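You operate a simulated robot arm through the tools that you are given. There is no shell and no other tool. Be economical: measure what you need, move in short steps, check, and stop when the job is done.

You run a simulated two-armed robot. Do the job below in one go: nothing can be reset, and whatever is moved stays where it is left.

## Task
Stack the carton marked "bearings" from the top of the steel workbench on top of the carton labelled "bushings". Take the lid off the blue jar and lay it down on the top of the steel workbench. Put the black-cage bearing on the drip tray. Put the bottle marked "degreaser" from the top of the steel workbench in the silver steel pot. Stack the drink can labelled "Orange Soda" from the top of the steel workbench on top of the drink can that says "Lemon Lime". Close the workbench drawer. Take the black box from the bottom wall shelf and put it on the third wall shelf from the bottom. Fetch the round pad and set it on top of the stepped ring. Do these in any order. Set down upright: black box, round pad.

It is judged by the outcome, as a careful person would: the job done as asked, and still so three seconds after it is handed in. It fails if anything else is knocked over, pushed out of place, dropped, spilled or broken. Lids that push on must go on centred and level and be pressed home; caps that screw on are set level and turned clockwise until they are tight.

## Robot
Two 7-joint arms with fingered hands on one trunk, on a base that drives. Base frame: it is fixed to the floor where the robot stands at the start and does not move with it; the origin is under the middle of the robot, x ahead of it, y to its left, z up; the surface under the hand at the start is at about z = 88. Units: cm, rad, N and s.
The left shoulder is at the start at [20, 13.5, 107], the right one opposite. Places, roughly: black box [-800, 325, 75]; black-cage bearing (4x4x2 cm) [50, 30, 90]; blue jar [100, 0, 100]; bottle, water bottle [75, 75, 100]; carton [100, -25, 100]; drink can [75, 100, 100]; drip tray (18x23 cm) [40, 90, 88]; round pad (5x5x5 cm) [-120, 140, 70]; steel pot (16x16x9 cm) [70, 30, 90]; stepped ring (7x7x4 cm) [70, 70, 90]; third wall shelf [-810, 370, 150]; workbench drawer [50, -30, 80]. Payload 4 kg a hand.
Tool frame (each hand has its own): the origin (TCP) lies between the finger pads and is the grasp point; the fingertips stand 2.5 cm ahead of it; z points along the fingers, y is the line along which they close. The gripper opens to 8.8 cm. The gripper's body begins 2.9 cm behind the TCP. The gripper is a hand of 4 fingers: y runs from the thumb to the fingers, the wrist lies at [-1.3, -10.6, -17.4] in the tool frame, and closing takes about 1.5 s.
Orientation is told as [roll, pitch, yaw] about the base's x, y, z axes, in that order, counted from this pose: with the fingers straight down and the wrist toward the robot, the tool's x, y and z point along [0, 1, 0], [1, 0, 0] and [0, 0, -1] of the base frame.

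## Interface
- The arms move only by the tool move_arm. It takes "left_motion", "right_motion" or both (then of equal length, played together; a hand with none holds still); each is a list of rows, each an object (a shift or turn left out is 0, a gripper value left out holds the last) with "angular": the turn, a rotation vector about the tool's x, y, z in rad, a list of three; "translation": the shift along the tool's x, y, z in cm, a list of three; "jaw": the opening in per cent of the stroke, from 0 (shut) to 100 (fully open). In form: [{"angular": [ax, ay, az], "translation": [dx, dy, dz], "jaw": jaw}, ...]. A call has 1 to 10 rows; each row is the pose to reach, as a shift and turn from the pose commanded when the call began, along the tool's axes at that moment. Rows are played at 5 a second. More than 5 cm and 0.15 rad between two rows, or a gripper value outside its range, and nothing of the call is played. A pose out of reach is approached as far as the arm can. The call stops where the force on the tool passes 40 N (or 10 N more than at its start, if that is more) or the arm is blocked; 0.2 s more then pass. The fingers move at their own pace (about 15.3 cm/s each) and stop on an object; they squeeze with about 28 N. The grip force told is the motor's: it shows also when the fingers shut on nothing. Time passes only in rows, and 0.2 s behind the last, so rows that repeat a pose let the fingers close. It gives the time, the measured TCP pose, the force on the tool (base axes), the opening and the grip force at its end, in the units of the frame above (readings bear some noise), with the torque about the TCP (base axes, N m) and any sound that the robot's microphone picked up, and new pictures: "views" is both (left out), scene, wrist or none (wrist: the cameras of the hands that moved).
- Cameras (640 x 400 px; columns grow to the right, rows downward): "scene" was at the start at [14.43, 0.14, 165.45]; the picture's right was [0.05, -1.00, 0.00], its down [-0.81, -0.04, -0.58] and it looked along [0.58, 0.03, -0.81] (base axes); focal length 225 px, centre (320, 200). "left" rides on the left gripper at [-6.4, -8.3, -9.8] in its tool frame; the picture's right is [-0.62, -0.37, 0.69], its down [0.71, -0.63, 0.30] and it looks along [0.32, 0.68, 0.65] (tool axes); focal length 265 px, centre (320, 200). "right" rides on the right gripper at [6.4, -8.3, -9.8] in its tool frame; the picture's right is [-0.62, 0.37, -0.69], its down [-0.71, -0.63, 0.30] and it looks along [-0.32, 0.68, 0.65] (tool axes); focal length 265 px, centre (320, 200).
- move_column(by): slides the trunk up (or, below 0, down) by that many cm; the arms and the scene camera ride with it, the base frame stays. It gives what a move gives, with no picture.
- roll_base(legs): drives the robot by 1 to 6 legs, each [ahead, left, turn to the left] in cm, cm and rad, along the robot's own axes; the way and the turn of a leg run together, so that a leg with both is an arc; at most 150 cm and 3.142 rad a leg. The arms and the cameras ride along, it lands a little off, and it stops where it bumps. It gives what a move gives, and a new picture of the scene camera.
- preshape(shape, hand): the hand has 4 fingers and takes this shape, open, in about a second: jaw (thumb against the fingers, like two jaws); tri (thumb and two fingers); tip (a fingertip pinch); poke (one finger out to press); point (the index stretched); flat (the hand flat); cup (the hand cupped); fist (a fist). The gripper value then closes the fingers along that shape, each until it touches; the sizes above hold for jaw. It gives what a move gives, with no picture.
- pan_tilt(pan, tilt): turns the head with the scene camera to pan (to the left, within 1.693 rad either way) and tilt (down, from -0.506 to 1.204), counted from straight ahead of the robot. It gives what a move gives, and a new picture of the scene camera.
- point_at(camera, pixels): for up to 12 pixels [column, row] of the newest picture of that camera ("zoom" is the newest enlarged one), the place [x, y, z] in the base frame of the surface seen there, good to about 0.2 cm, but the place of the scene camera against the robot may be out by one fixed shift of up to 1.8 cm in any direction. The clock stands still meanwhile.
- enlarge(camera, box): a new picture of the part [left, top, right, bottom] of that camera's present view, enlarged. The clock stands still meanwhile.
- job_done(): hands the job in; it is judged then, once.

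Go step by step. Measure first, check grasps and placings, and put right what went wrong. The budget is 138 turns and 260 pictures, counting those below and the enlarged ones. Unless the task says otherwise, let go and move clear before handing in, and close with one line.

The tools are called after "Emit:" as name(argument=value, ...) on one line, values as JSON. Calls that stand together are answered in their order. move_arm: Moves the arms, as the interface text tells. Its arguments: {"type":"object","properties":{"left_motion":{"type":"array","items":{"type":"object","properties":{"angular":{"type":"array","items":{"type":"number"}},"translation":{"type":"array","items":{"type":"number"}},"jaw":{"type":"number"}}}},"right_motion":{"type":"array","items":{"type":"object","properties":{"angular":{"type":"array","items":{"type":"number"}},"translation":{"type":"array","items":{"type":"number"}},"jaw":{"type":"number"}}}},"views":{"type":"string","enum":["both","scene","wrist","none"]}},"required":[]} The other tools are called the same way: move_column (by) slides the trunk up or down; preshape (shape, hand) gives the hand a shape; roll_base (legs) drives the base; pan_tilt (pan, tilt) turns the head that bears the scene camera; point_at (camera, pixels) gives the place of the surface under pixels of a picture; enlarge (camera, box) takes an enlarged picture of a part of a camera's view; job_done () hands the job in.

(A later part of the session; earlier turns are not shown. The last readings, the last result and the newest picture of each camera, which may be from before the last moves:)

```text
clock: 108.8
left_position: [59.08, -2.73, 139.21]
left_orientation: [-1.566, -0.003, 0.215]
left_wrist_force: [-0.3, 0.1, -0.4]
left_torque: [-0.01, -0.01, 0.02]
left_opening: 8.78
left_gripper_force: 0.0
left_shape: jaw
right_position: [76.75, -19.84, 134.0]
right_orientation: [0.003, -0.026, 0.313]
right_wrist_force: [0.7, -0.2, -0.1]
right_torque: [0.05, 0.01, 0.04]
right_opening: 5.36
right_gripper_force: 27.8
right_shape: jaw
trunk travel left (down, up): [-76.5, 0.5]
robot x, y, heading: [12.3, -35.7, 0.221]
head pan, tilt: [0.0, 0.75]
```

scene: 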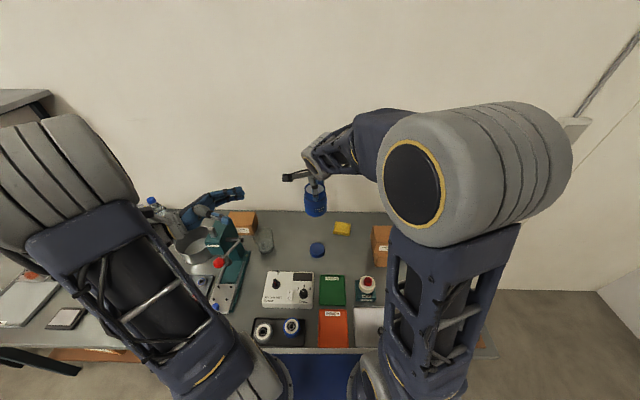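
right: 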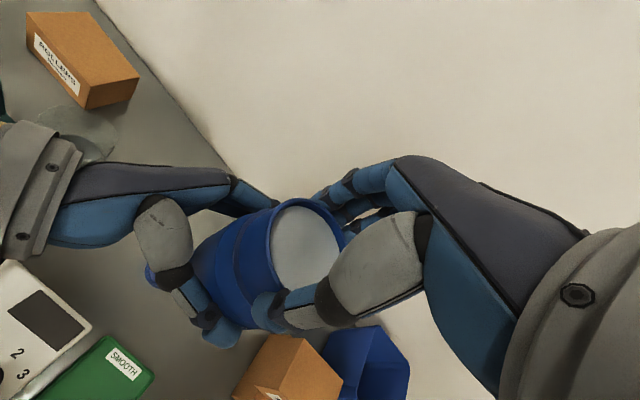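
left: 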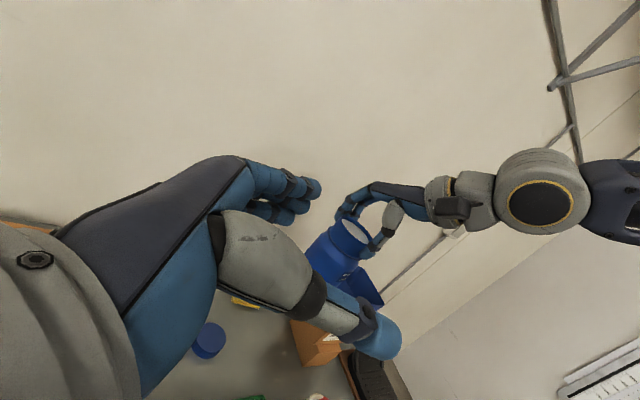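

Jar is held by the right hand only. Shift base 22 cm left (left arm at z 139 clears the press), then place the jar back at its spot.

Emit:
roll_base(legs=[[0, 22, 0]])

```text
clock: 110.5
left_position: [54.03, 19.02, 139.19]
left_orientation: [-1.567, -0.001, 0.223]
left_wrist_force: [-0.8, 0.0, 0.5]
left_torque: [-0.01, 0.01, -0.03]
left_opening: 8.77
left_gripper_force: 0.0
left_shape: jaw
right_position: [71.79, 2.12, 134.0]
right_orientation: [0.003, -0.024, 0.32]
right_wrist_force: [-0.1, 0.0, -0.7]
right_torque: [0.05, -0.04, -0.02]
right_opening: 5.37
right_gripper_force: 28.0
right_shape: jaw
trunk travel left (down, up): [-76.5, 0.5]
robot x, y, heading: [7.43, -14.1, 0.224]
head pan, tilt: [0.0, 0.75]
```

scene: 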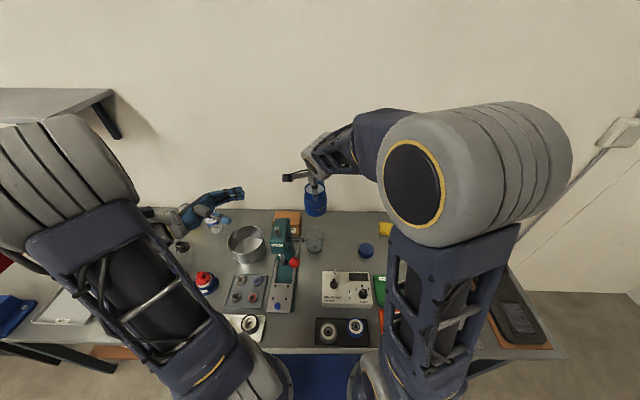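

Emit:
move_arm(right_motion=[{"translation": [-2.25, 3.66, 2]}, {"translation": [-4.5, 7.32, 4]}, {"translation": [-6.75, 10.98, 6]}, {"translation": [-9, 14.64, 8]}, {"translation": [-11.25, 18.3, 10]}, {"translation": [-13.5, 21.96, 12]}, {"translation": [-13.5, 21.96, 16.8]}, {"translation": [-13.5, 21.96, 21.6]}, {"translation": [-13.5, 21.96, 26.4]}, {"translation": [-13.5, 21.96, 31]}])

```text
clock: 112.7
left_position: [54.07, 19.07, 139.08]
left_orientation: [-1.568, -0.001, 0.222]
left_wrist_force: [-1.1, 0.0, -0.4]
left_torque: [-0.01, 0.03, 0.0]
left_opening: 8.79
left_gripper_force: 0.0
left_shape: jaw
right_position: [97.39, -3.11, 103.54]
right_orientation: [0.002, -0.025, 0.319]
right_wrist_force: [-0.4, 0.2, 0.8]
right_torque: [0.02, 0.0, 0.01]
right_opening: 5.36
right_gripper_force: 28.2
right_shape: jaw
trunk travel left (down, up): [-76.5, 0.5]
robot x, y, heading: [7.37, -14.15, 0.23]
head pan, tilt: [0.0, 0.75]
```

scene: 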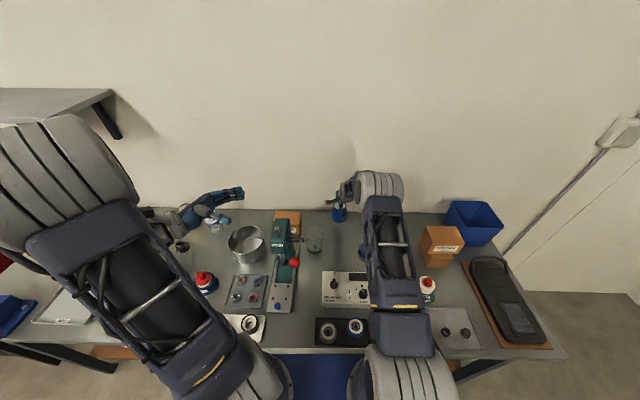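
right: 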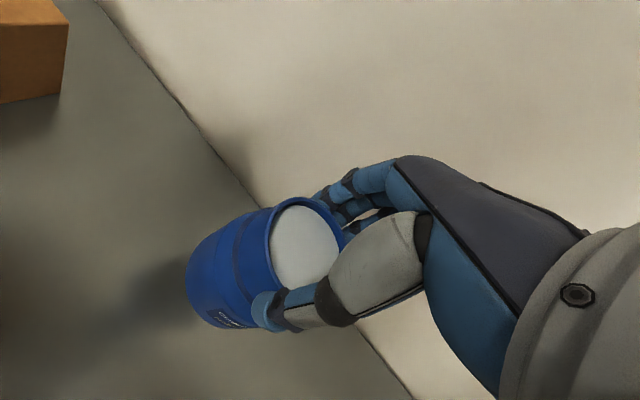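

Lower onto the bench with light contact.

Emit:
move_arm(right_motion=[{"translation": [0.4, 0, 3]}, {"translation": [0.4, 0, 4.6]}, {"translation": [0.4, 0, 5.1]}, {"translation": [0.4, 0, 5.5]}, {"translation": [0.4, 0, 5.8]}, {"translation": [0.4, 0, 5.8]}], views="wrist")

```text
clock: 114.1
left_position: [54.05, 19.02, 139.17]
left_orientation: [-1.566, -0.002, 0.222]
left_wrist_force: [-0.1, -0.4, -0.2]
left_torque: [0.0, 0.02, 0.01]
left_opening: 8.77
left_gripper_force: 0.2
left_shape: jaw
right_position: [97.59, -2.81, 97.97]
right_orientation: [0.001, -0.029, 0.321]
right_wrist_force: [-2.2, -3.5, 8.1]
right_torque: [-0.03, -0.03, -0.02]
right_opening: 5.31
right_gripper_force: 28.0
right_shape: jaw
trunk travel left (down, up): [-76.5, 0.5]
robot x, y, heading: [7.59, -14.18, 0.221]
head pan, tilt: [0.0, 0.75]
```

right: 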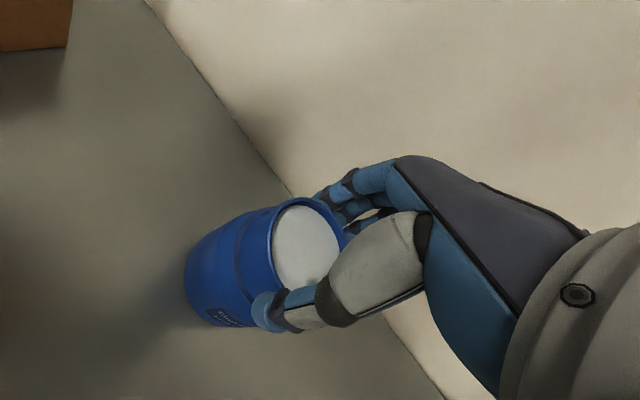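

On the bench. Release and rise; then turn the left hand back to pointing down.

Emit:
move_arm(right_motion=[{"translation": [0, 0, -0.2]}, {"translation": [0, 0, -0.2], "jaw": 100}, {"translation": [0, 0, -0.2]}, {"translation": [0, 0, -0.2]}, {"translation": [0, 0, -3]}, {"translation": [0, 0, -7.5]}, {"translation": [0, -2, -12]}, {"translation": [0, -4, -16.5]}, {"translation": [0, -6, -21]}, {"translation": [0, -8, -25]}], left_motion=[{"angular": [0, 0.14, 0]}, {"angular": [0, 0.28, 0]}, {"angular": [0, 0.42, 0]}, {"angular": [0, 0.56, 0]}, {"angular": [0, 0.7, 0]}, {"angular": [0, 0.84, 0]}, {"angular": [0, 0.98, 0]}, {"angular": [0, 1.12, 0]}, {"angular": [0, 1.26, 0]}, {"angular": [0, 1.4, 0]}])

```text
clock: 116.3
left_position: [54.07, 19.23, 139.05]
left_orientation: [-0.167, -0.002, 0.222]
left_wrist_force: [-0.3, 1.0, -0.2]
left_torque: [-0.04, 0.05, 0.01]
left_opening: 8.75
left_gripper_force: 0.0
left_shape: jaw
right_position: [89.21, -6.01, 122.52]
right_orientation: [0.002, -0.021, 0.323]
right_wrist_force: [0.3, 0.0, 0.4]
right_torque: [-0.01, -0.01, -0.02]
right_opening: 8.78
right_gripper_force: 0.1
right_shape: jaw
trunk travel left (down, up): [-76.5, 0.5]
robot x, y, heading: [7.47, -13.9, 0.224]
head pan, tilt: [0.0, 0.75]
```

scene: 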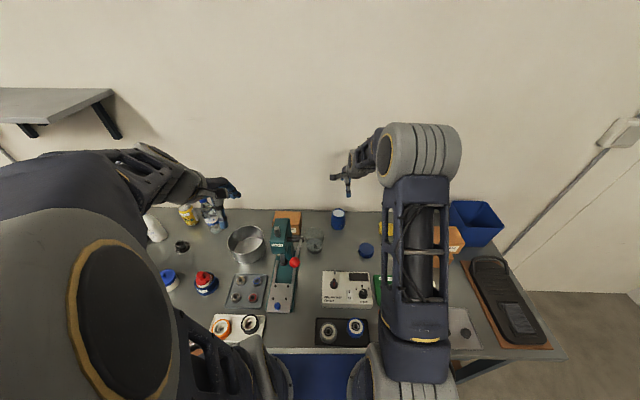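
right: 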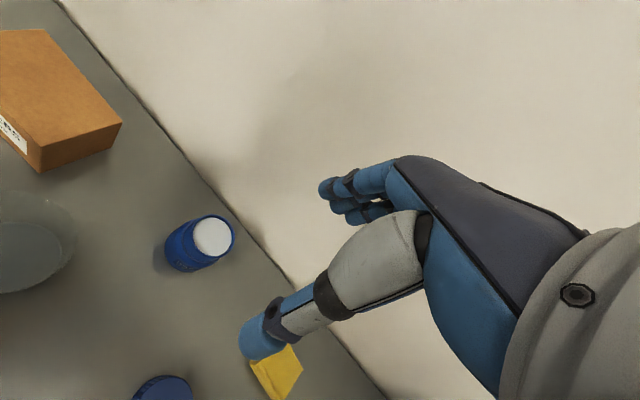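
left: 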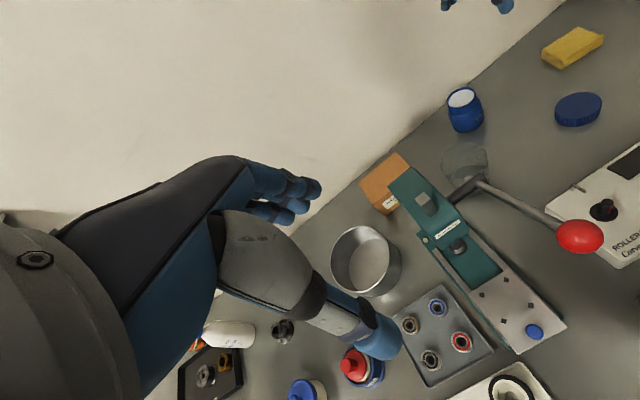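

Jar back upright at its place with the lid on the bench. Next the bearing: tuck the right hand, straighten the left hand, and drive to where the left hand can reach it.

Emit:
move_arm(right_motion=[{"translation": [-1.7, -3.4, -2]}, {"translation": [-3.4, -6.8, -4]}, {"translation": [-5.1, -10.2, -6]}, {"translation": [-6.8, -13.6, -8]}, {"translation": [-8.5, -17, -10]}, {"translation": [-10, -20.5, -12]}], left_motion=[{"angular": [0, 0.1, 0]}, {"angular": [0, 0.167, 0]}, {"angular": [0, 0.167, 0]}, {"angular": [0, 0.167, 0]}, {"angular": [0, 0.167, 0]}, {"angular": [0, 0.167, 0]}], views="none")

Emit:
roll_base(legs=[[-13.1, 17.7, 0]])

Emit:
move_column(by=-9)

Emit:
enlarge(camera="left", box=[320, 140, 640, 400])

```text
clock: 117.7
left_position: [53.87, 19.05, 139.24]
left_orientation: [-0.001, -0.002, 0.225]
left_wrist_force: [-0.2, 0.1, 1.1]
left_torque: [-0.02, 0.02, -0.01]
left_opening: 8.76
left_gripper_force: 0.0
left_shape: jaw
right_position: [72.86, -21.61, 134.0]
right_orientation: [0.004, -0.024, 0.323]
right_wrist_force: [0.2, -0.6, 0.0]
right_torque: [0.01, 0.04, 0.01]
right_opening: 8.77
right_gripper_force: 0.0
right_shape: jaw
trunk travel left (down, up): [-76.5, 0.5]
robot x, y, heading: [7.68, -14.26, 0.222]
head pan, tilt: [0.0, 0.75]
```

```text
clock: 119.4
left_position: [37.18, 33.79, 139.08]
left_orientation: [0.0, -0.002, 0.23]
left_wrist_force: [0.3, 0.0, -0.3]
left_torque: [0.02, -0.02, 0.02]
left_opening: 8.78
left_gripper_force: 0.0
left_shape: jaw
right_position: [56.26, -6.82, 133.97]
right_orientation: [0.002, -0.025, 0.327]
right_wrist_force: [0.5, -0.1, -0.2]
right_torque: [0.03, 0.0, -0.01]
right_opening: 8.79
right_gripper_force: 0.0
right_shape: jaw
trunk travel left (down, up): [-76.5, 0.5]
robot x, y, heading: [-9.61, 0.28, 0.226]
head pan, tilt: [0.0, 0.75]
```

scene: 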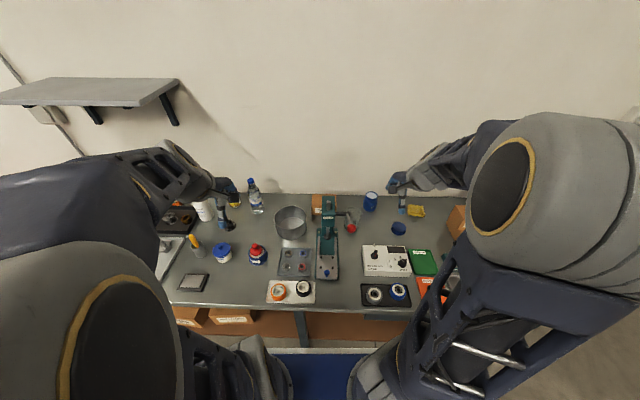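

```text
clock: 120.6
left_position: [37.06, 33.97, 130.12]
left_orientation: [0.001, -0.003, 0.23]
left_wrist_force: [-0.4, 0.0, -0.2]
left_torque: [0.0, 0.01, 0.03]
left_opening: 8.77
left_gripper_force: 0.1
left_shape: jaw
right_position: [56.15, -6.92, 124.95]
right_orientation: [0.003, -0.024, 0.327]
right_wrist_force: [-0.2, 1.7, 1.2]
right_torque: [0.02, 0.0, -0.03]
right_opening: 8.78
right_gripper_force: 0.1
right_shape: jaw
trunk travel left (down, up): [-67.5, 9.5]
robot x, y, heading: [-9.57, 0.36, 0.226]
head pan, tilt: [0.0, 0.75]
```

```text
1.54 times, centred on (480, 270) of left
```

zoom: 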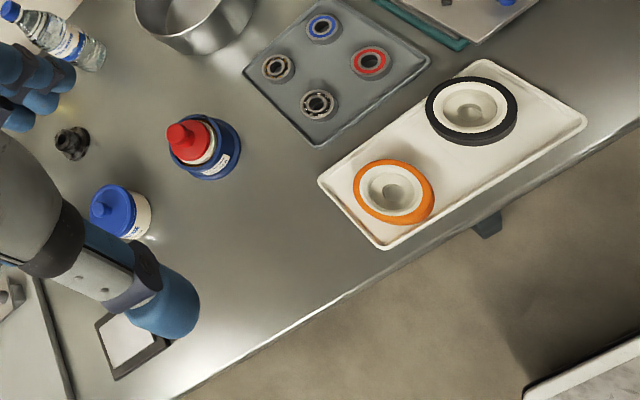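

Emit:
point_at(camera="zoom", pixels=[[304, 105], [334, 104], [318, 93], [320, 117], [300, 96], [350, 130]])

```text
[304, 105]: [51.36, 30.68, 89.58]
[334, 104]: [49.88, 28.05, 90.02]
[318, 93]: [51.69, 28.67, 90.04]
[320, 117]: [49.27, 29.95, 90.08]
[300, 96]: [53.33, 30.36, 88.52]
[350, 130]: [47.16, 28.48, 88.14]
```

Bearing centre ≈[50.5,29.3], top z 90.1. Move the left hand above it with jaw at 60 %.

Emit:
move_arm(left_motion=[{"translation": [-1.5, 2.4, 3], "jaw": 60}, {"translation": [-3, 4.8, 6]}, {"translation": [-4.6, 7.2, 9]}, {"translation": [-6.1, 9.6, 12]}, {"translation": [-7.6, 12.04, 15.5]}, {"translation": [-7.6, 12.04, 20]}, {"translation": [-7.6, 12.04, 24.5]}, {"translation": [-7.6, 12.04, 29]}, {"translation": [-7.6, 12.04, 33]}, {"translation": [-7.6, 12.04, 33]}], views="wrist")

Emit:
enlarge(camera="left", box=[240, 180, 480, 380])

```text
clock: 122.8
left_position: [50.51, 29.29, 97.24]
left_orientation: [0.0, -0.003, 0.228]
left_wrist_force: [-0.3, 0.2, -0.4]
left_torque: [-0.03, 0.0, 0.04]
left_opening: 5.33
left_gripper_force: 0.0
left_shape: jaw
right_position: [56.22, -6.69, 125.06]
right_orientation: [0.001, -0.026, 0.324]
right_wrist_force: [-0.1, 0.3, 0.2]
right_torque: [0.0, 0.0, 0.03]
right_opening: 8.77
right_gripper_force: 0.0
right_shape: jaw
trunk travel left (down, up): [-67.5, 9.5]
robot x, y, heading: [-9.4, 0.49, 0.231]
head pan, tilt: [0.0, 0.75]
```

left: 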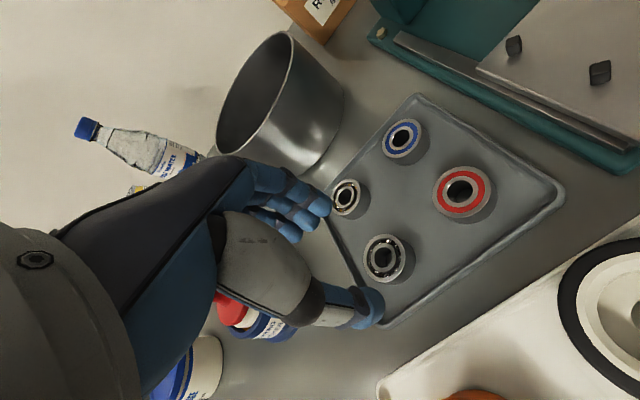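

```text
2.00 times, centred on (360, 280) of left
```

zoom: 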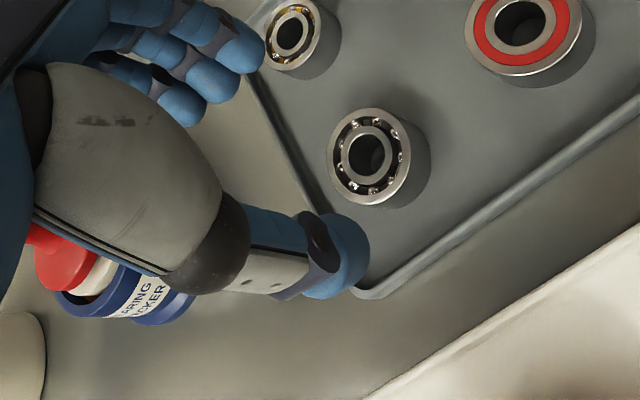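

Black cage confirmed and centred beneath the TCP. Lower 6 cm and close.

Emit:
move_arm(left_motion=[{"translation": [0, 0, 3]}, {"translation": [0, 0, 5]}, {"translation": [0, 0, 5.9]}, {"translation": [0, 0, 5.9], "jaw": 0}, {"translation": [0, 0, 5.9]}, {"translation": [0, 0, 5.9]}, {"translation": [0, 0, 5.9]}, {"translation": [0, 0, 3]}, {"translation": [0, 0, -2]}, {"translation": [0, 0, -6]}], views="wrist")

```text
clock: 125.0
left_position: [50.4, 29.43, 103.07]
left_orientation: [-0.001, 0.0, 0.23]
left_wrist_force: [-0.2, 0.0, -0.6]
left_torque: [0.0, 0.0, -0.03]
left_opening: 2.38
left_gripper_force: 27.9
left_shape: jaw
right_position: [56.05, -6.84, 125.0]
right_orientation: [0.001, -0.022, 0.327]
right_wrist_force: [0.4, 0.0, 0.0]
right_torque: [-0.03, 0.06, 0.04]
right_opening: 8.77
right_gripper_force: 0.0
right_shape: jaw
trunk travel left (down, up): [-67.5, 9.5]
robot x, y, heading: [-9.86, 0.04, 0.227]
head pan, tilt: [0.0, 0.75]
```

left: 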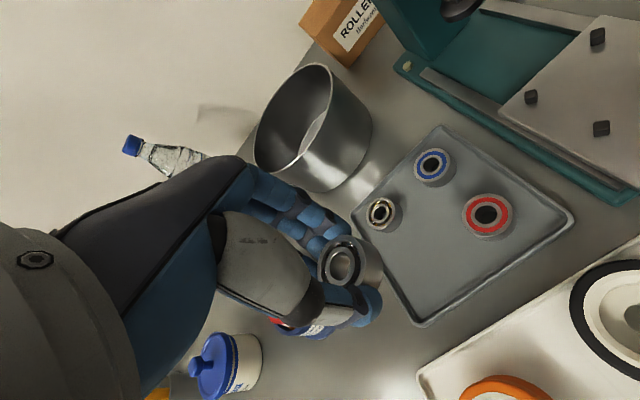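

Bearing held. Raise and drive left along the bench to the drip tray.

Emit:
move_arm(left_motion=[{"translation": [0, 0, -5]}, {"translation": [0, 0, -10]}, {"translation": [0, 0, -15]}, {"translation": [0, 0, -20]}], views="none")

Emit:
roll_base(legs=[[3, 56, 0]])

Emit:
enlarge(camera="left", box=[0, 0, 640, 400])

```text
clock: 126.0
left_position: [50.49, 29.32, 123.35]
left_orientation: [0.0, 0.002, 0.229]
left_wrist_force: [0.0, 0.1, -1.6]
left_torque: [0.0, -0.01, -0.03]
left_opening: 2.38
left_gripper_force: 28.1
left_shape: jaw
right_position: [56.21, -6.89, 125.08]
right_orientation: [0.002, -0.024, 0.327]
right_wrist_force: [-0.7, 0.0, 0.5]
right_torque: [-0.04, -0.01, -0.02]
right_opening: 8.78
right_gripper_force: 0.0
right_shape: jaw
trunk travel left (down, up): [-67.5, 9.5]
robot x, y, heading: [-9.38, 0.46, 0.227]
head pan, tilt: [0.0, 0.75]
```

```text
clock: 129.3
left_position: [40.37, 85.96, 123.26]
left_orientation: [0.0, -0.001, 0.229]
left_wrist_force: [0.5, -0.2, -1.3]
left_torque: [-0.02, -0.03, -0.02]
left_opening: 2.33
left_gripper_force: 27.3
left_shape: jaw
right_position: [46.12, 49.85, 125.13]
right_orientation: [0.0, -0.024, 0.327]
right_wrist_force: [0.1, -0.3, -0.8]
right_torque: [-0.01, -0.01, 0.01]
right_opening: 8.78
right_gripper_force: 0.0
right_shape: jaw
trunk travel left (down, up): [-67.5, 9.5]
robot x, y, heading: [-19.77, 56.92, 0.23]
head pan, tilt: [0.0, 0.75]
```

scene: 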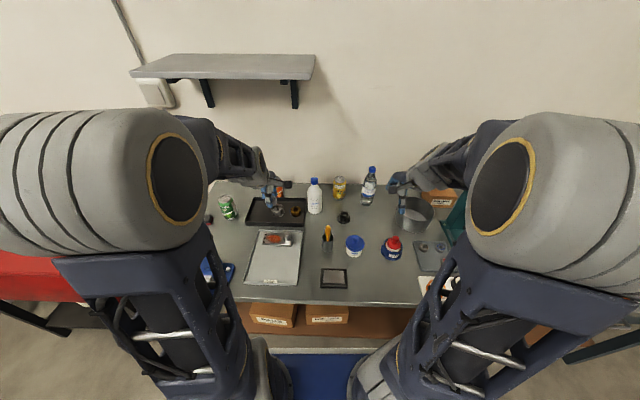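

```text
1.00 times, centred on (320, 200) of left (not enlarged: the box is as wide or as high as the picture)
```

zoom: 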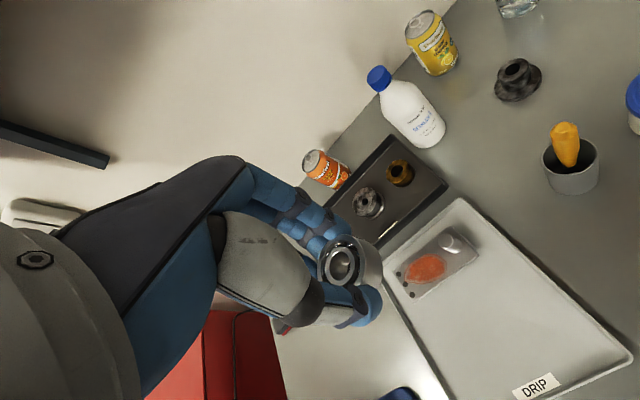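

Emit:
point_at(camera="zoom", pixels=[[500, 310], [470, 340], [540, 320], [460, 200], [625, 350], [425, 265], [515, 75], [345, 270]])

Emit:
enlarge(camera="scene", box=[200, 160, 400, 300])

```text
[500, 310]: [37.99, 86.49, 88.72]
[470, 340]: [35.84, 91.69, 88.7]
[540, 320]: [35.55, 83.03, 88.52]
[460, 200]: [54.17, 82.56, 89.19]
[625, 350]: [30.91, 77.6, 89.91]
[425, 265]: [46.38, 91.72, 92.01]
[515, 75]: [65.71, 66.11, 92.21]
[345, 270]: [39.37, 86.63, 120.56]
```

```text
2.86 times, centred on (300, 230) of scene
```

zoom: 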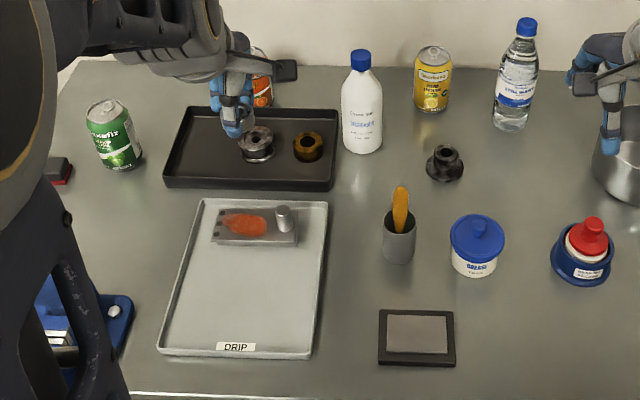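

Drip tray clear area at [38,86.5], floor z 88.6. Lower the bearing there.

Emit:
move_arm(left_motion=[{"translation": [0.5, -1, 4.7]}, {"translation": [1, -2.2, 9.3]}, {"translation": [1, -2.2, 14.2]}, {"translation": [1, -2.2, 19]}, {"translation": [1, -2.2, 23.9]}, {"translation": [1, -2.2, 28.5]}, {"translation": [1, -2.2, 30.5]}, {"translation": [1, -2.2, 31.3]}, {"translation": [1, -2.2, 31.8]}, {"translation": [1, -2.2, 32.2]}], views="wrist")

```text
clock: 131.5
left_position: [38.04, 86.55, 91.26]
left_orientation: [-0.001, -0.007, 0.229]
left_wrist_force: [-2.5, 0.1, 22.5]
left_torque: [-0.06, 0.3, -0.02]
left_opening: 2.47
left_gripper_force: 27.7
left_shape: jaw
right_position: [46.01, 49.73, 125.15]
right_orientation: [0.0, -0.025, 0.327]
right_wrist_force: [0.0, -1.0, -0.5]
right_torque: [0.01, 0.0, 0.03]
right_opening: 8.78
right_gripper_force: 0.0
right_shape: jaw
trunk travel left (down, up): [-67.5, 9.5]
robot x, y, heading: [-19.55, 57.02, 0.229]
head pan, tilt: [0.0, 0.75]
```

left: 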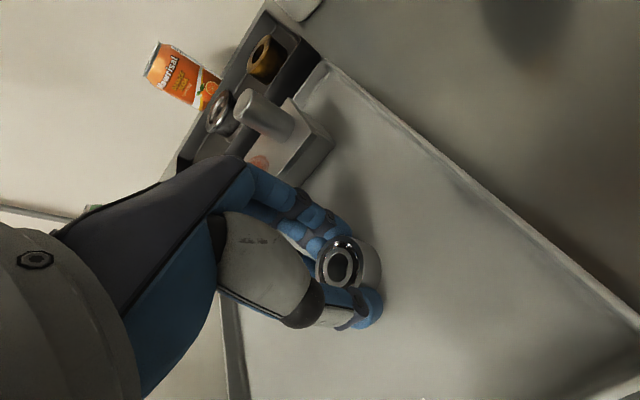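

Contact on the tray. Release and rise.

Emit:
move_arm(left_motion=[{"translation": [0, 0, -0.3]}, {"translation": [0, 0, -0.3], "jaw": 60}, {"translation": [0, 0, -0.3]}, {"translation": [0, 0, -2]}, {"translation": [0, 0, -6]}, {"translation": [0, 0, -11], "jaw": 100}, {"translation": [0, 0, -16]}, {"translation": [0, 0, -21]}, {"translation": [0, 0, -26]}, {"translation": [0, 0, -31]}], views="wrist")

Emit:
enlarge(camera="left", box=[200, 0, 560, 240])

```text
clock: 133.7
left_position: [37.84, 86.22, 121.84]
left_orientation: [-0.002, 0.001, 0.228]
left_wrist_force: [-0.1, 0.1, 0.1]
left_torque: [-0.05, -0.01, 0.0]
left_opening: 8.78
left_gripper_force: 0.1
left_shape: jaw
right_position: [46.15, 49.9, 124.94]
right_orientation: [0.002, -0.024, 0.326]
right_wrist_force: [0.3, -0.5, -0.5]
right_torque: [0.01, 0.02, 0.04]
right_opening: 8.75
right_gripper_force: 0.1
right_shape: jaw
trunk travel left (down, up): [-67.5, 9.5]
robot x, y, heading: [-19.66, 56.74, 0.229]
head pan, tilt: [0.0, 0.75]
```

left: 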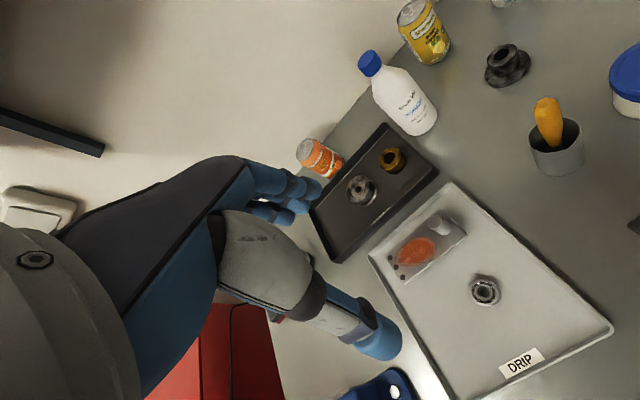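

```text
1.67 times, centred on (380, 120) of left
```

zoom: 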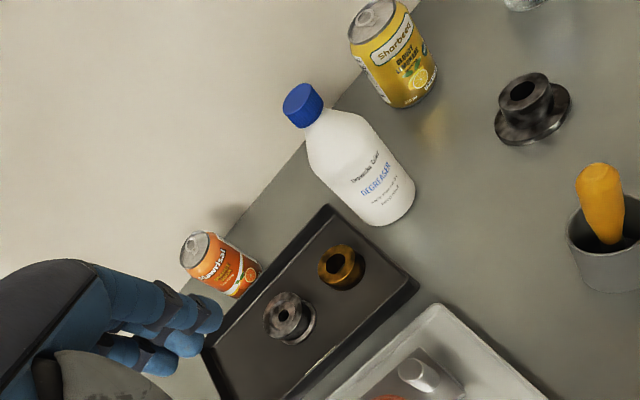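

Bearing is flat on the drip tray. Measure bottle, cans; read the green can.

Emit:
point_at(camera="zoom", pixels=[[303, 105], [370, 190], [385, 180], [345, 215], [380, 222], [412, 190], [195, 248], [225, 265], [245, 278], [535, 80], [535, 115], [320, 100]])

Emit:
pan_tilt(pan=0.35, tilt=0.75)

Emit:
enlarge(camera="scene", box=[260, 140, 460, 280])

```text
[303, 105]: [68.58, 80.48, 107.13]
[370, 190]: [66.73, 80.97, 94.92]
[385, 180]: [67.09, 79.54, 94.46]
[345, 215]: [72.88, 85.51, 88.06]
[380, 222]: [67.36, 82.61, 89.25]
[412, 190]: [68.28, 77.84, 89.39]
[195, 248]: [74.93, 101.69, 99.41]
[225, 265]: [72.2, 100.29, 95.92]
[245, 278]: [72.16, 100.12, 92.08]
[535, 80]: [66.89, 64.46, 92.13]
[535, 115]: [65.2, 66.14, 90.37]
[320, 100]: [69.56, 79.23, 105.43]
```

```text
clock: 134.6
left_position: [37.8, 86.24, 121.95]
left_orientation: [0.0, -0.002, 0.228]
left_wrist_force: [-0.1, 0.7, 0.0]
left_torque: [0.01, -0.02, -0.01]
left_opening: 8.79
left_gripper_force: 0.1
left_shape: jaw
right_position: [45.97, 49.85, 124.99]
right_orientation: [0.0, -0.023, 0.329]
right_wrist_force: [0.3, 1.0, -0.1]
right_torque: [-0.01, -0.03, -0.02]
right_opening: 8.75
right_gripper_force: 0.1
right_shape: jaw
trunk travel left (down, up): [-67.5, 9.5]
robot x, y, heading: [-19.52, 57.16, 0.232]
head pan, tilt: [0.351, 0.75]
```

scene: 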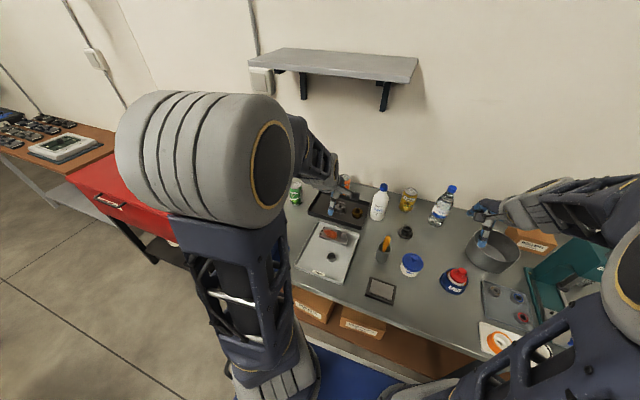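

```text
2.86 times, centred on (360, 210) of scene
```

zoom: 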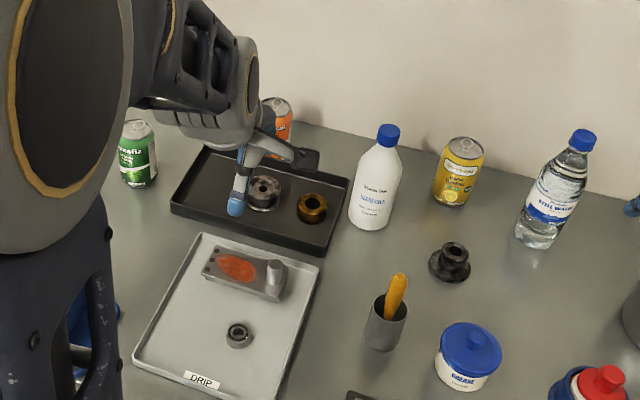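

Bottle axis ≈[70,80]; orange can ≈[74,101.5]. Measure green can and shelf from the scene zoom, then drive 13 cm closer.

Emit:
point_at(camera="zoom", pixels=[[137, 130], [125, 150], [152, 150], [138, 182], [278, 104], [240, 340], [375, 200], [390, 135]])

Emit:
point_at(camera="scene", pixels=[[330, 73], [260, 62], [405, 80], [340, 55]])

Emit:
enlarge(camera="scene", box=[280, 165, 340, 215])

Emit:
roll_base(legs=[[13, 0, 0]])

Emit:
enlarge(camera="left", box=[0, 0, 640, 400])

```text
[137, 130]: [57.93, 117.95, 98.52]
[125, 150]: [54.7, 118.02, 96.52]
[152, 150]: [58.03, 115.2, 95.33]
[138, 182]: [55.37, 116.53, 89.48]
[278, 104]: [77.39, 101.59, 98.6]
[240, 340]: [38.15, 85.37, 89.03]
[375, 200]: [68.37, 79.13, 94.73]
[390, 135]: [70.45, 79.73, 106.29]
```

```text
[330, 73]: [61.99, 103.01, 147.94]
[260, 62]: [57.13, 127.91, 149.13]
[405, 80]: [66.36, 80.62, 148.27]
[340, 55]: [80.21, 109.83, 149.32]
```

```text
8.00 times, centred on (310, 190) of scene
```

zoom: 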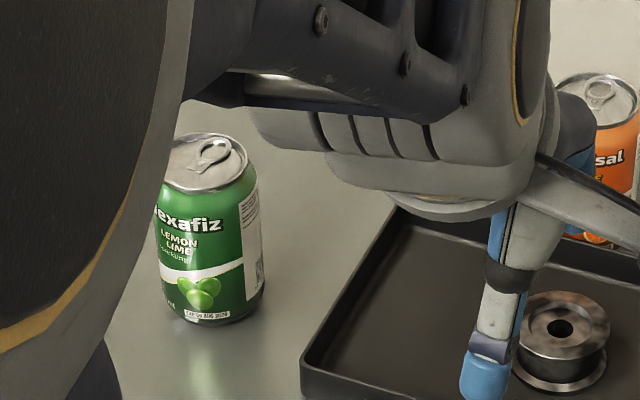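

```text
clock: 135.8
left_position: [50.41, 89.27, 121.84]
left_orientation: [-0.001, -0.002, 0.231]
left_wrist_force: [-1.3, -0.4, 0.4]
left_torque: [0.01, -0.02, -0.03]
left_opening: 8.81
left_gripper_force: 0.0
left_shape: jaw
right_position: [58.77, 52.94, 124.96]
right_orientation: [0.003, -0.026, 0.327]
right_wrist_force: [0.1, 0.1, 0.1]
right_torque: [-0.05, -0.02, 0.0]
right_opening: 8.75
right_gripper_force: 0.0
right_shape: jaw
trunk travel left (down, up): [-67.5, 9.5]
robot x, y, heading: [-7.15, 60.07, 0.229]
head pan, tilt: [0.351, 0.75]
```

scene: 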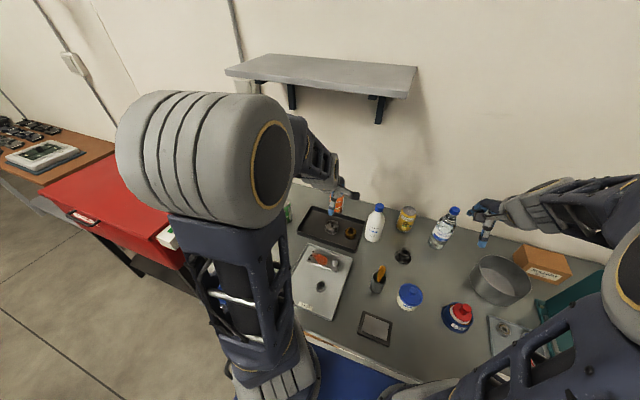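

```text
1.00 times, centred on (320, 200) of left (not enlarged: the box is as wide or as high as the picture)
```

zoom: 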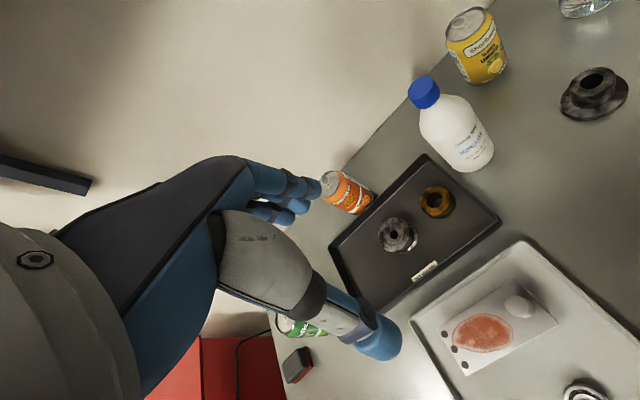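

Green can reads LEMON LIME (≈[57.9,118]). Move the left hand over the orange can at a safe height beneath the shelf (shelf z≈148).

Emit:
move_arm(left_motion=[{"translation": [0.9, 3.8, 2]}, {"translation": [1.9, 7.6, 4]}, {"translation": [2.8, 11.4, 6]}, {"translation": [3.8, 15.2, 8]}, {"translation": [4.7, 19, 9]}, {"translation": [5.7, 23, 10]}, {"translation": [5.7, 23, 10]}], views="wrist")

Emit:
enlarge(camera="left", box=[280, 180, 480, 330])

```text
clock: 137.4
left_position: [71.92, 100.05, 111.88]
left_orientation: [0.0, -0.002, 0.23]
left_wrist_force: [0.4, -0.1, -0.7]
left_torque: [-0.01, -0.01, 0.02]
left_opening: 8.81
left_gripper_force: 0.0
left_shape: jaw
right_position: [58.72, 52.85, 125.1]
right_orientation: [0.002, -0.024, 0.328]
right_wrist_force: [0.4, 0.4, 0.3]
right_torque: [0.02, -0.01, -0.02]
right_opening: 8.77
right_gripper_force: 0.1
right_shape: jaw
trunk travel left (down, up): [-67.5, 9.5]
robot x, y, heading: [-6.88, 60.21, 0.226]
head pan, tilt: [0.351, 0.75]
```

left: 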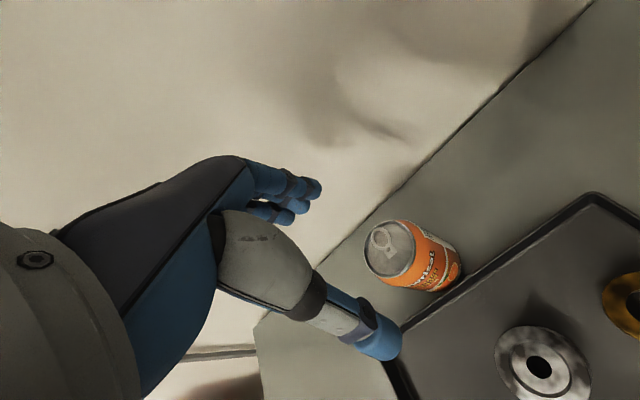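

```text
2.67 times, centred on (380, 255) of left
```

zoom: 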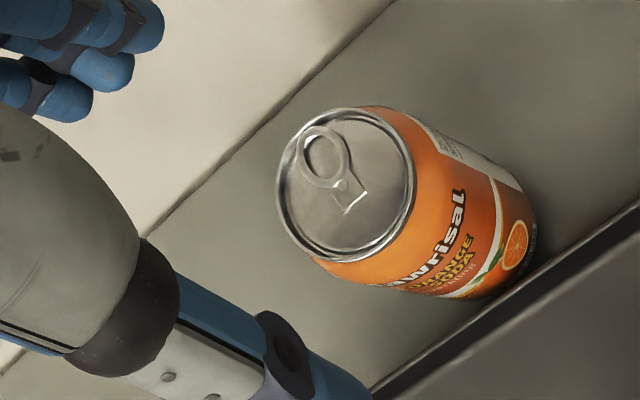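

Emit:
point_at(camera="zoom", pixels=[[282, 195], [345, 112], [410, 180], [345, 258], [300, 135], [390, 235], [345, 185], [120, 260], [400, 30]])

```text
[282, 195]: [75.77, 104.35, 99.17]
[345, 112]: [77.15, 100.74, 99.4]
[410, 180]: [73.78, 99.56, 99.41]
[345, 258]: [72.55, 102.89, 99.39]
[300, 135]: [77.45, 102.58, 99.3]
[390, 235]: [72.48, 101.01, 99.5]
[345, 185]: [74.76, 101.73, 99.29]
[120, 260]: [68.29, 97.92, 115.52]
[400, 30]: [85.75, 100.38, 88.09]
```

Can axis ≈[74.85,101.9], top z 99.4. Centre, lower and grip, then lift 14 cm.

Emit:
move_arm(left_motion=[{"translation": [1.13, 3.27, 2]}, {"translation": [1.13, 3.27, 6.5]}, {"translation": [1.13, 3.27, 11]}, {"translation": [1.13, 3.27, 13.5]}, {"translation": [1.13, 3.27, 14.6]}, {"translation": [1.13, 3.27, 14.6], "jaw": 0}, {"translation": [1.13, 3.27, 14.6]}, {"translation": [1.13, 3.27, 14.6]}, {"translation": [1.13, 3.27, 14.6]}, {"translation": [1.13, 3.27, 14.6]}], views="wrist")

```text
clock: 139.6
left_position: [74.54, 101.87, 97.52]
left_orientation: [0.002, -0.002, 0.23]
left_wrist_force: [0.5, 0.2, 5.3]
left_torque: [0.01, 0.08, 0.02]
left_opening: 6.24
left_gripper_force: 27.7
left_shape: jaw
right_position: [58.8, 52.84, 125.1]
right_orientation: [0.002, -0.025, 0.33]
right_wrist_force: [-0.1, -0.5, -0.5]
right_torque: [0.0, 0.04, 0.0]
right_opening: 8.78
right_gripper_force: 0.1
right_shape: jaw
trunk travel left (down, up): [-67.5, 9.5]
robot x, y, heading: [-6.71, 60.0, 0.228]
head pan, tilt: [0.351, 0.75]
```

left: 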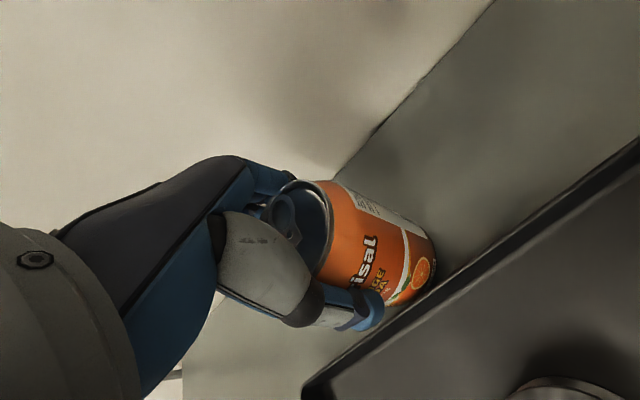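

Can gripped. Lift and bring it to near the green can, then measure the green can.

Emit:
move_arm(left_motion=[{"translation": [0, 0, -4]}, {"translation": [0, 0, -8]}, {"translation": [0, 0, -12]}, {"translation": [0.5, -1.5, -16]}, {"translation": [2, -5, -17]}, {"translation": [4, -9, -17]}, {"translation": [7.2, -12, -17]}])

Emit:
enlarge(camera="scene", box=[200, 160, 400, 300])

```text
clock: 141.2
left_position: [61.37, 105.96, 114.3]
left_orientation: [0.001, -0.002, 0.228]
left_wrist_force: [-0.2, 0.1, -3.4]
left_torque: [0.01, 0.03, 0.04]
left_opening: 6.24
left_gripper_force: 28.1
left_shape: jaw
right_position: [58.74, 52.83, 125.0]
right_orientation: [0.0, -0.025, 0.328]
right_wrist_force: [0.3, 0.1, -0.3]
right_torque: [0.0, 0.01, -0.01]
right_opening: 8.78
right_gripper_force: 0.1
right_shape: jaw
trunk travel left (down, up): [-67.5, 9.5]
robot x, y, heading: [-7.01, 60.01, 0.226]
head pan, tilt: [0.351, 0.75]
```

scene: 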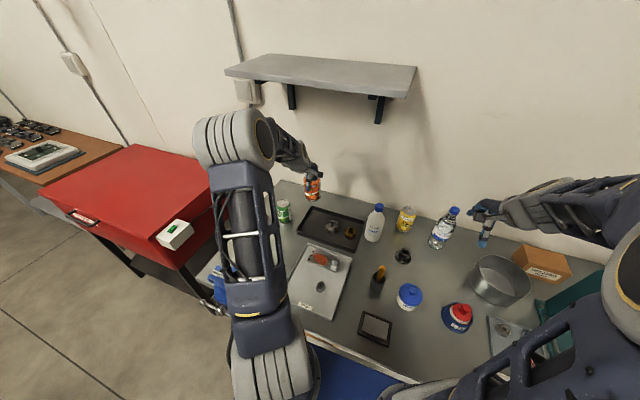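
left: 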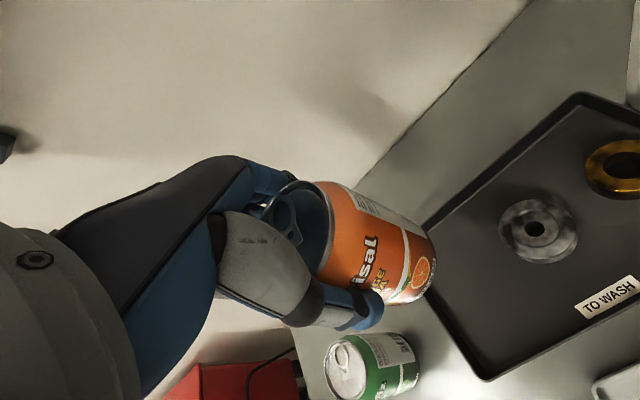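

```text
2.86 times, centred on (300, 230) of scene
```

zoom: 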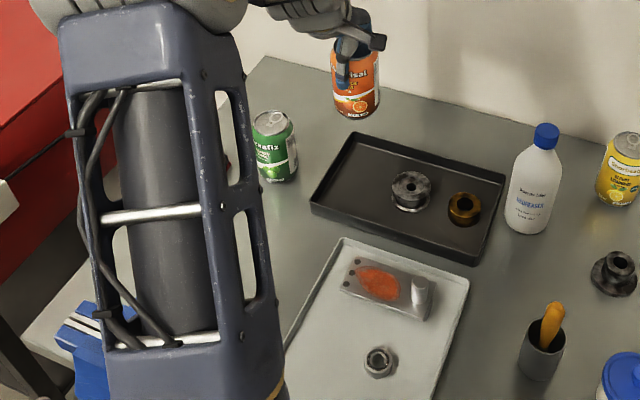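

Green can top is visible in the wrist view at (345,370). Zoom and measure its rim.

Emit:
enlarge(camera="left", box=[300, 310, 440, 400])

Emit:
point_at(camera="left", pixels=[[326, 370], [345, 343], [366, 370], [345, 397], [330, 353], [361, 391], [345, 370], [332, 388], [360, 352]])

```text
4.44 times, centred on (370, 355) of left
```

zoom: 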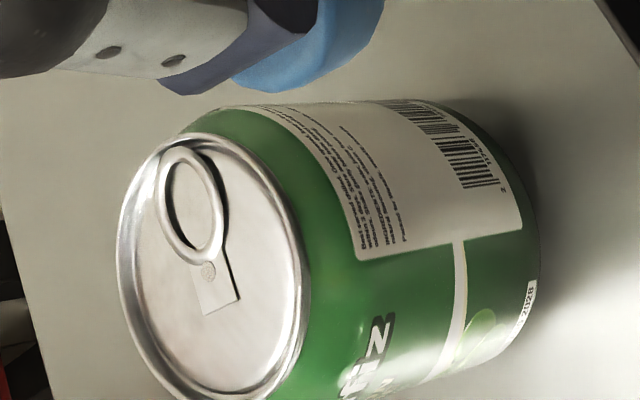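

```text
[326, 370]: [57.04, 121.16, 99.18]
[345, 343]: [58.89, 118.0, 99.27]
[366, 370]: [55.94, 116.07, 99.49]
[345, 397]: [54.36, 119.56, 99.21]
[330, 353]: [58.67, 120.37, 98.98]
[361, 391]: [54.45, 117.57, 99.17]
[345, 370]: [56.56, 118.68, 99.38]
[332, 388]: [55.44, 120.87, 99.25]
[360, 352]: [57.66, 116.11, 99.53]
```

Green can rim centre ≈[56.55,118.7], top z 99.35. Move the orange can directly above it.

Emit:
move_arm(left_motion=[{"translation": [4.5, -0.6, 0]}, {"translation": [9, -1.2, 0]}, {"translation": [13.5, -1.81, 0]}, {"translation": [13.5, -1.81, 2]}, {"translation": [13.5, -1.81, 4]}, {"translation": [13.5, -1.81, 4]}])

Emit:
enlarge(camera="scene", box=[250, 150, 350, 240])

```text
clock: 142.6
left_position: [56.4, 118.86, 110.42]
left_orientation: [-0.001, -0.003, 0.231]
left_wrist_force: [-0.3, -0.7, -2.9]
left_torque: [0.0, 0.03, 0.0]
left_opening: 6.23
left_gripper_force: 28.0
left_shape: jaw
right_position: [58.73, 52.91, 124.99]
right_orientation: [0.002, -0.025, 0.328]
right_wrist_force: [0.0, -0.3, 0.9]
right_torque: [-0.03, -0.02, -0.03]
right_opening: 8.76
right_gripper_force: 0.0
right_shape: jaw
trunk travel left (down, up): [-67.5, 9.5]
robot x, y, heading: [-6.81, 59.95, 0.228]
head pan, tilt: [0.351, 0.75]
```

scene: 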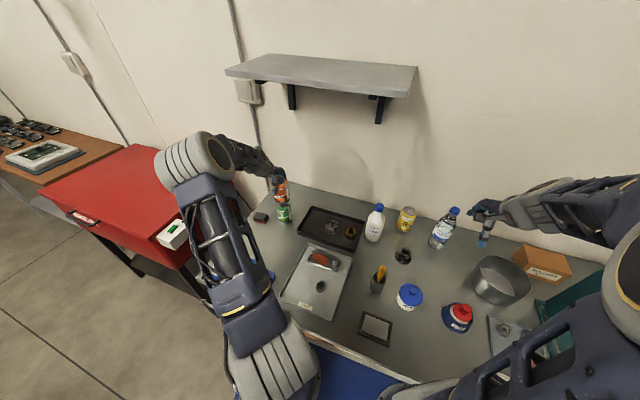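
left: 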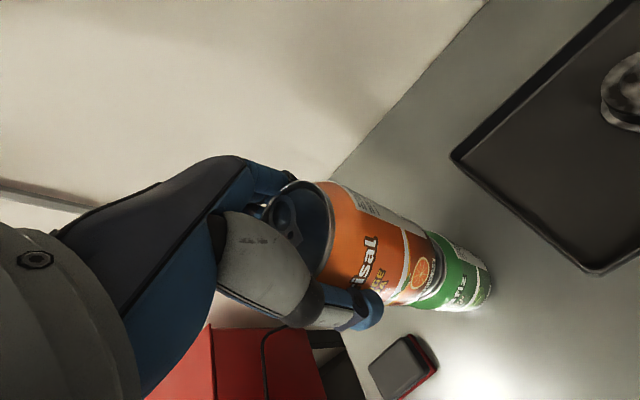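

```text
4.44 times, centred on (300, 195) of scene
```

zoom: 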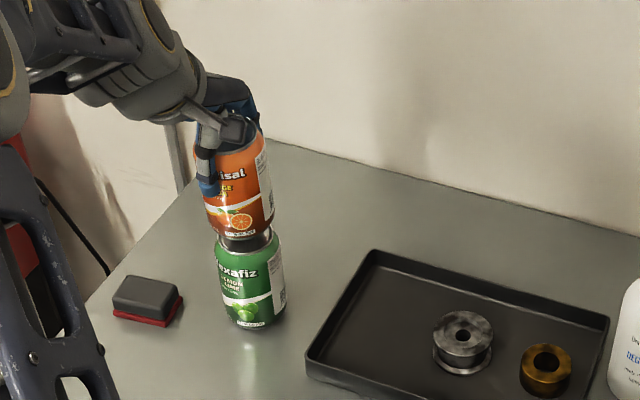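

Aligned. Lower gently to contact.

Emit:
move_arm(left_motion=[{"translation": [-0.1, 0.1, 0.6]}, {"translation": [-0.1, 0.1, 1]}, {"translation": [-0.1, 0.1, 1.3]}, {"translation": [-0.1, 0.1, 1.5]}, {"translation": [-0.1, 0.1, 1.7]}, {"translation": [-0.1, 0.1, 1.7]}], views="wrist")

Emit:
enlarge(camera="scene", box=[250, 150, 350, 240])

```text
clock: 144.0
left_position: [56.64, 118.8, 108.87]
left_orientation: [0.001, -0.007, 0.232]
left_wrist_force: [0.9, -0.3, 24.5]
left_torque: [-0.13, 0.48, 0.02]
left_opening: 6.21
left_gripper_force: 28.5
left_shape: jaw
right_position: [58.82, 52.83, 125.04]
right_orientation: [0.0, -0.024, 0.328]
right_wrist_force: [-0.1, 0.2, -1.1]
right_torque: [0.03, -0.01, 0.0]
right_opening: 8.78
right_gripper_force: 0.0
right_shape: jaw
trunk travel left (down, up): [-67.5, 9.5]
robot x, y, heading: [-6.98, 59.91, 0.233]
head pan, tilt: [0.351, 0.75]
```

left: 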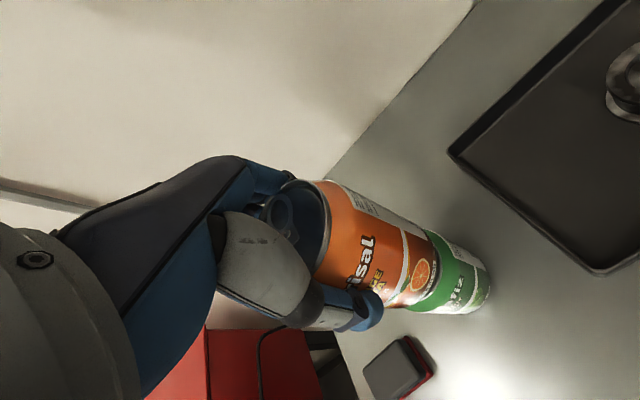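

```text
4.44 times, centred on (300, 195) of scene
```

zoom: 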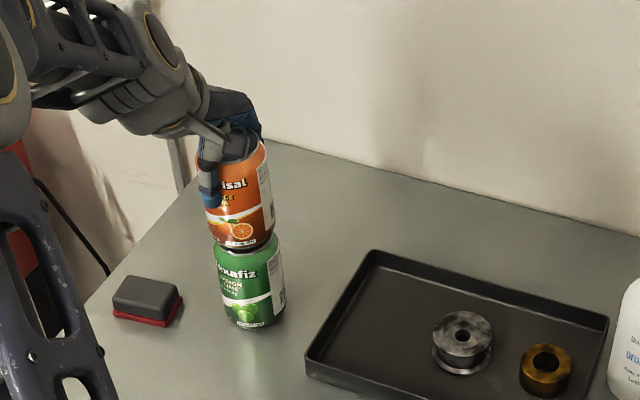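

Seated (24 N). Relieve, open gradually and rise.

Emit:
move_arm(left_motion=[{"translation": [0, 0, -0.25]}, {"translation": [0, 0, -0.25], "jaw": 76}, {"translation": [0, 0, -0.25], "jaw": 88}, {"translation": [0, 0, -0.25], "jaw": 100}, {"translation": [0, 0, -0.25]}, {"translation": [0, 0, -3]}, {"translation": [0, 0, -7]}, {"translation": [0, -1, -11]}, {"translation": [0, -5, -13]}, {"translation": [0, -10, -13]}], views="wrist")

Emit:
enlarge(camera="scene", box=[230, 130, 370, 240])

```text
clock: 146.2
left_position: [46.81, 116.49, 121.68]
left_orientation: [-0.002, -0.001, 0.229]
left_wrist_force: [0.1, 0.5, 0.6]
left_torque: [0.01, 0.0, 0.02]
left_opening: 8.8
left_gripper_force: 0.0
left_shape: jaw
right_position: [58.89, 52.83, 124.91]
right_orientation: [0.003, -0.024, 0.327]
right_wrist_force: [0.6, -0.5, 0.3]
right_torque: [0.01, 0.03, 0.0]
right_opening: 8.79
right_gripper_force: 0.0
right_shape: jaw
trunk travel left (down, up): [-67.5, 9.5]
robot x, y, heading: [-6.47, 59.91, 0.23]
head pan, tilt: [0.351, 0.75]
```

left: 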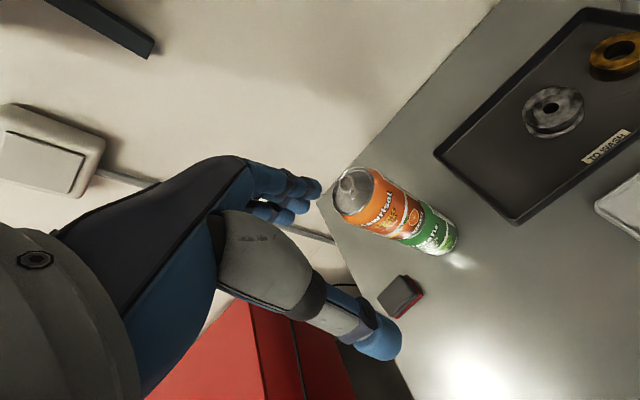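

```text
3.64 times, centred on (300, 185) of scene
```

zoom: 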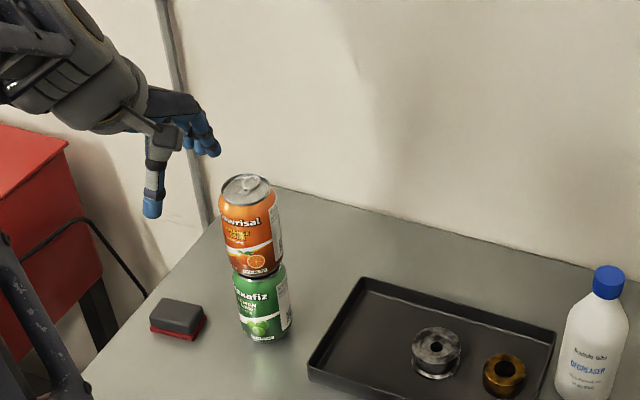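

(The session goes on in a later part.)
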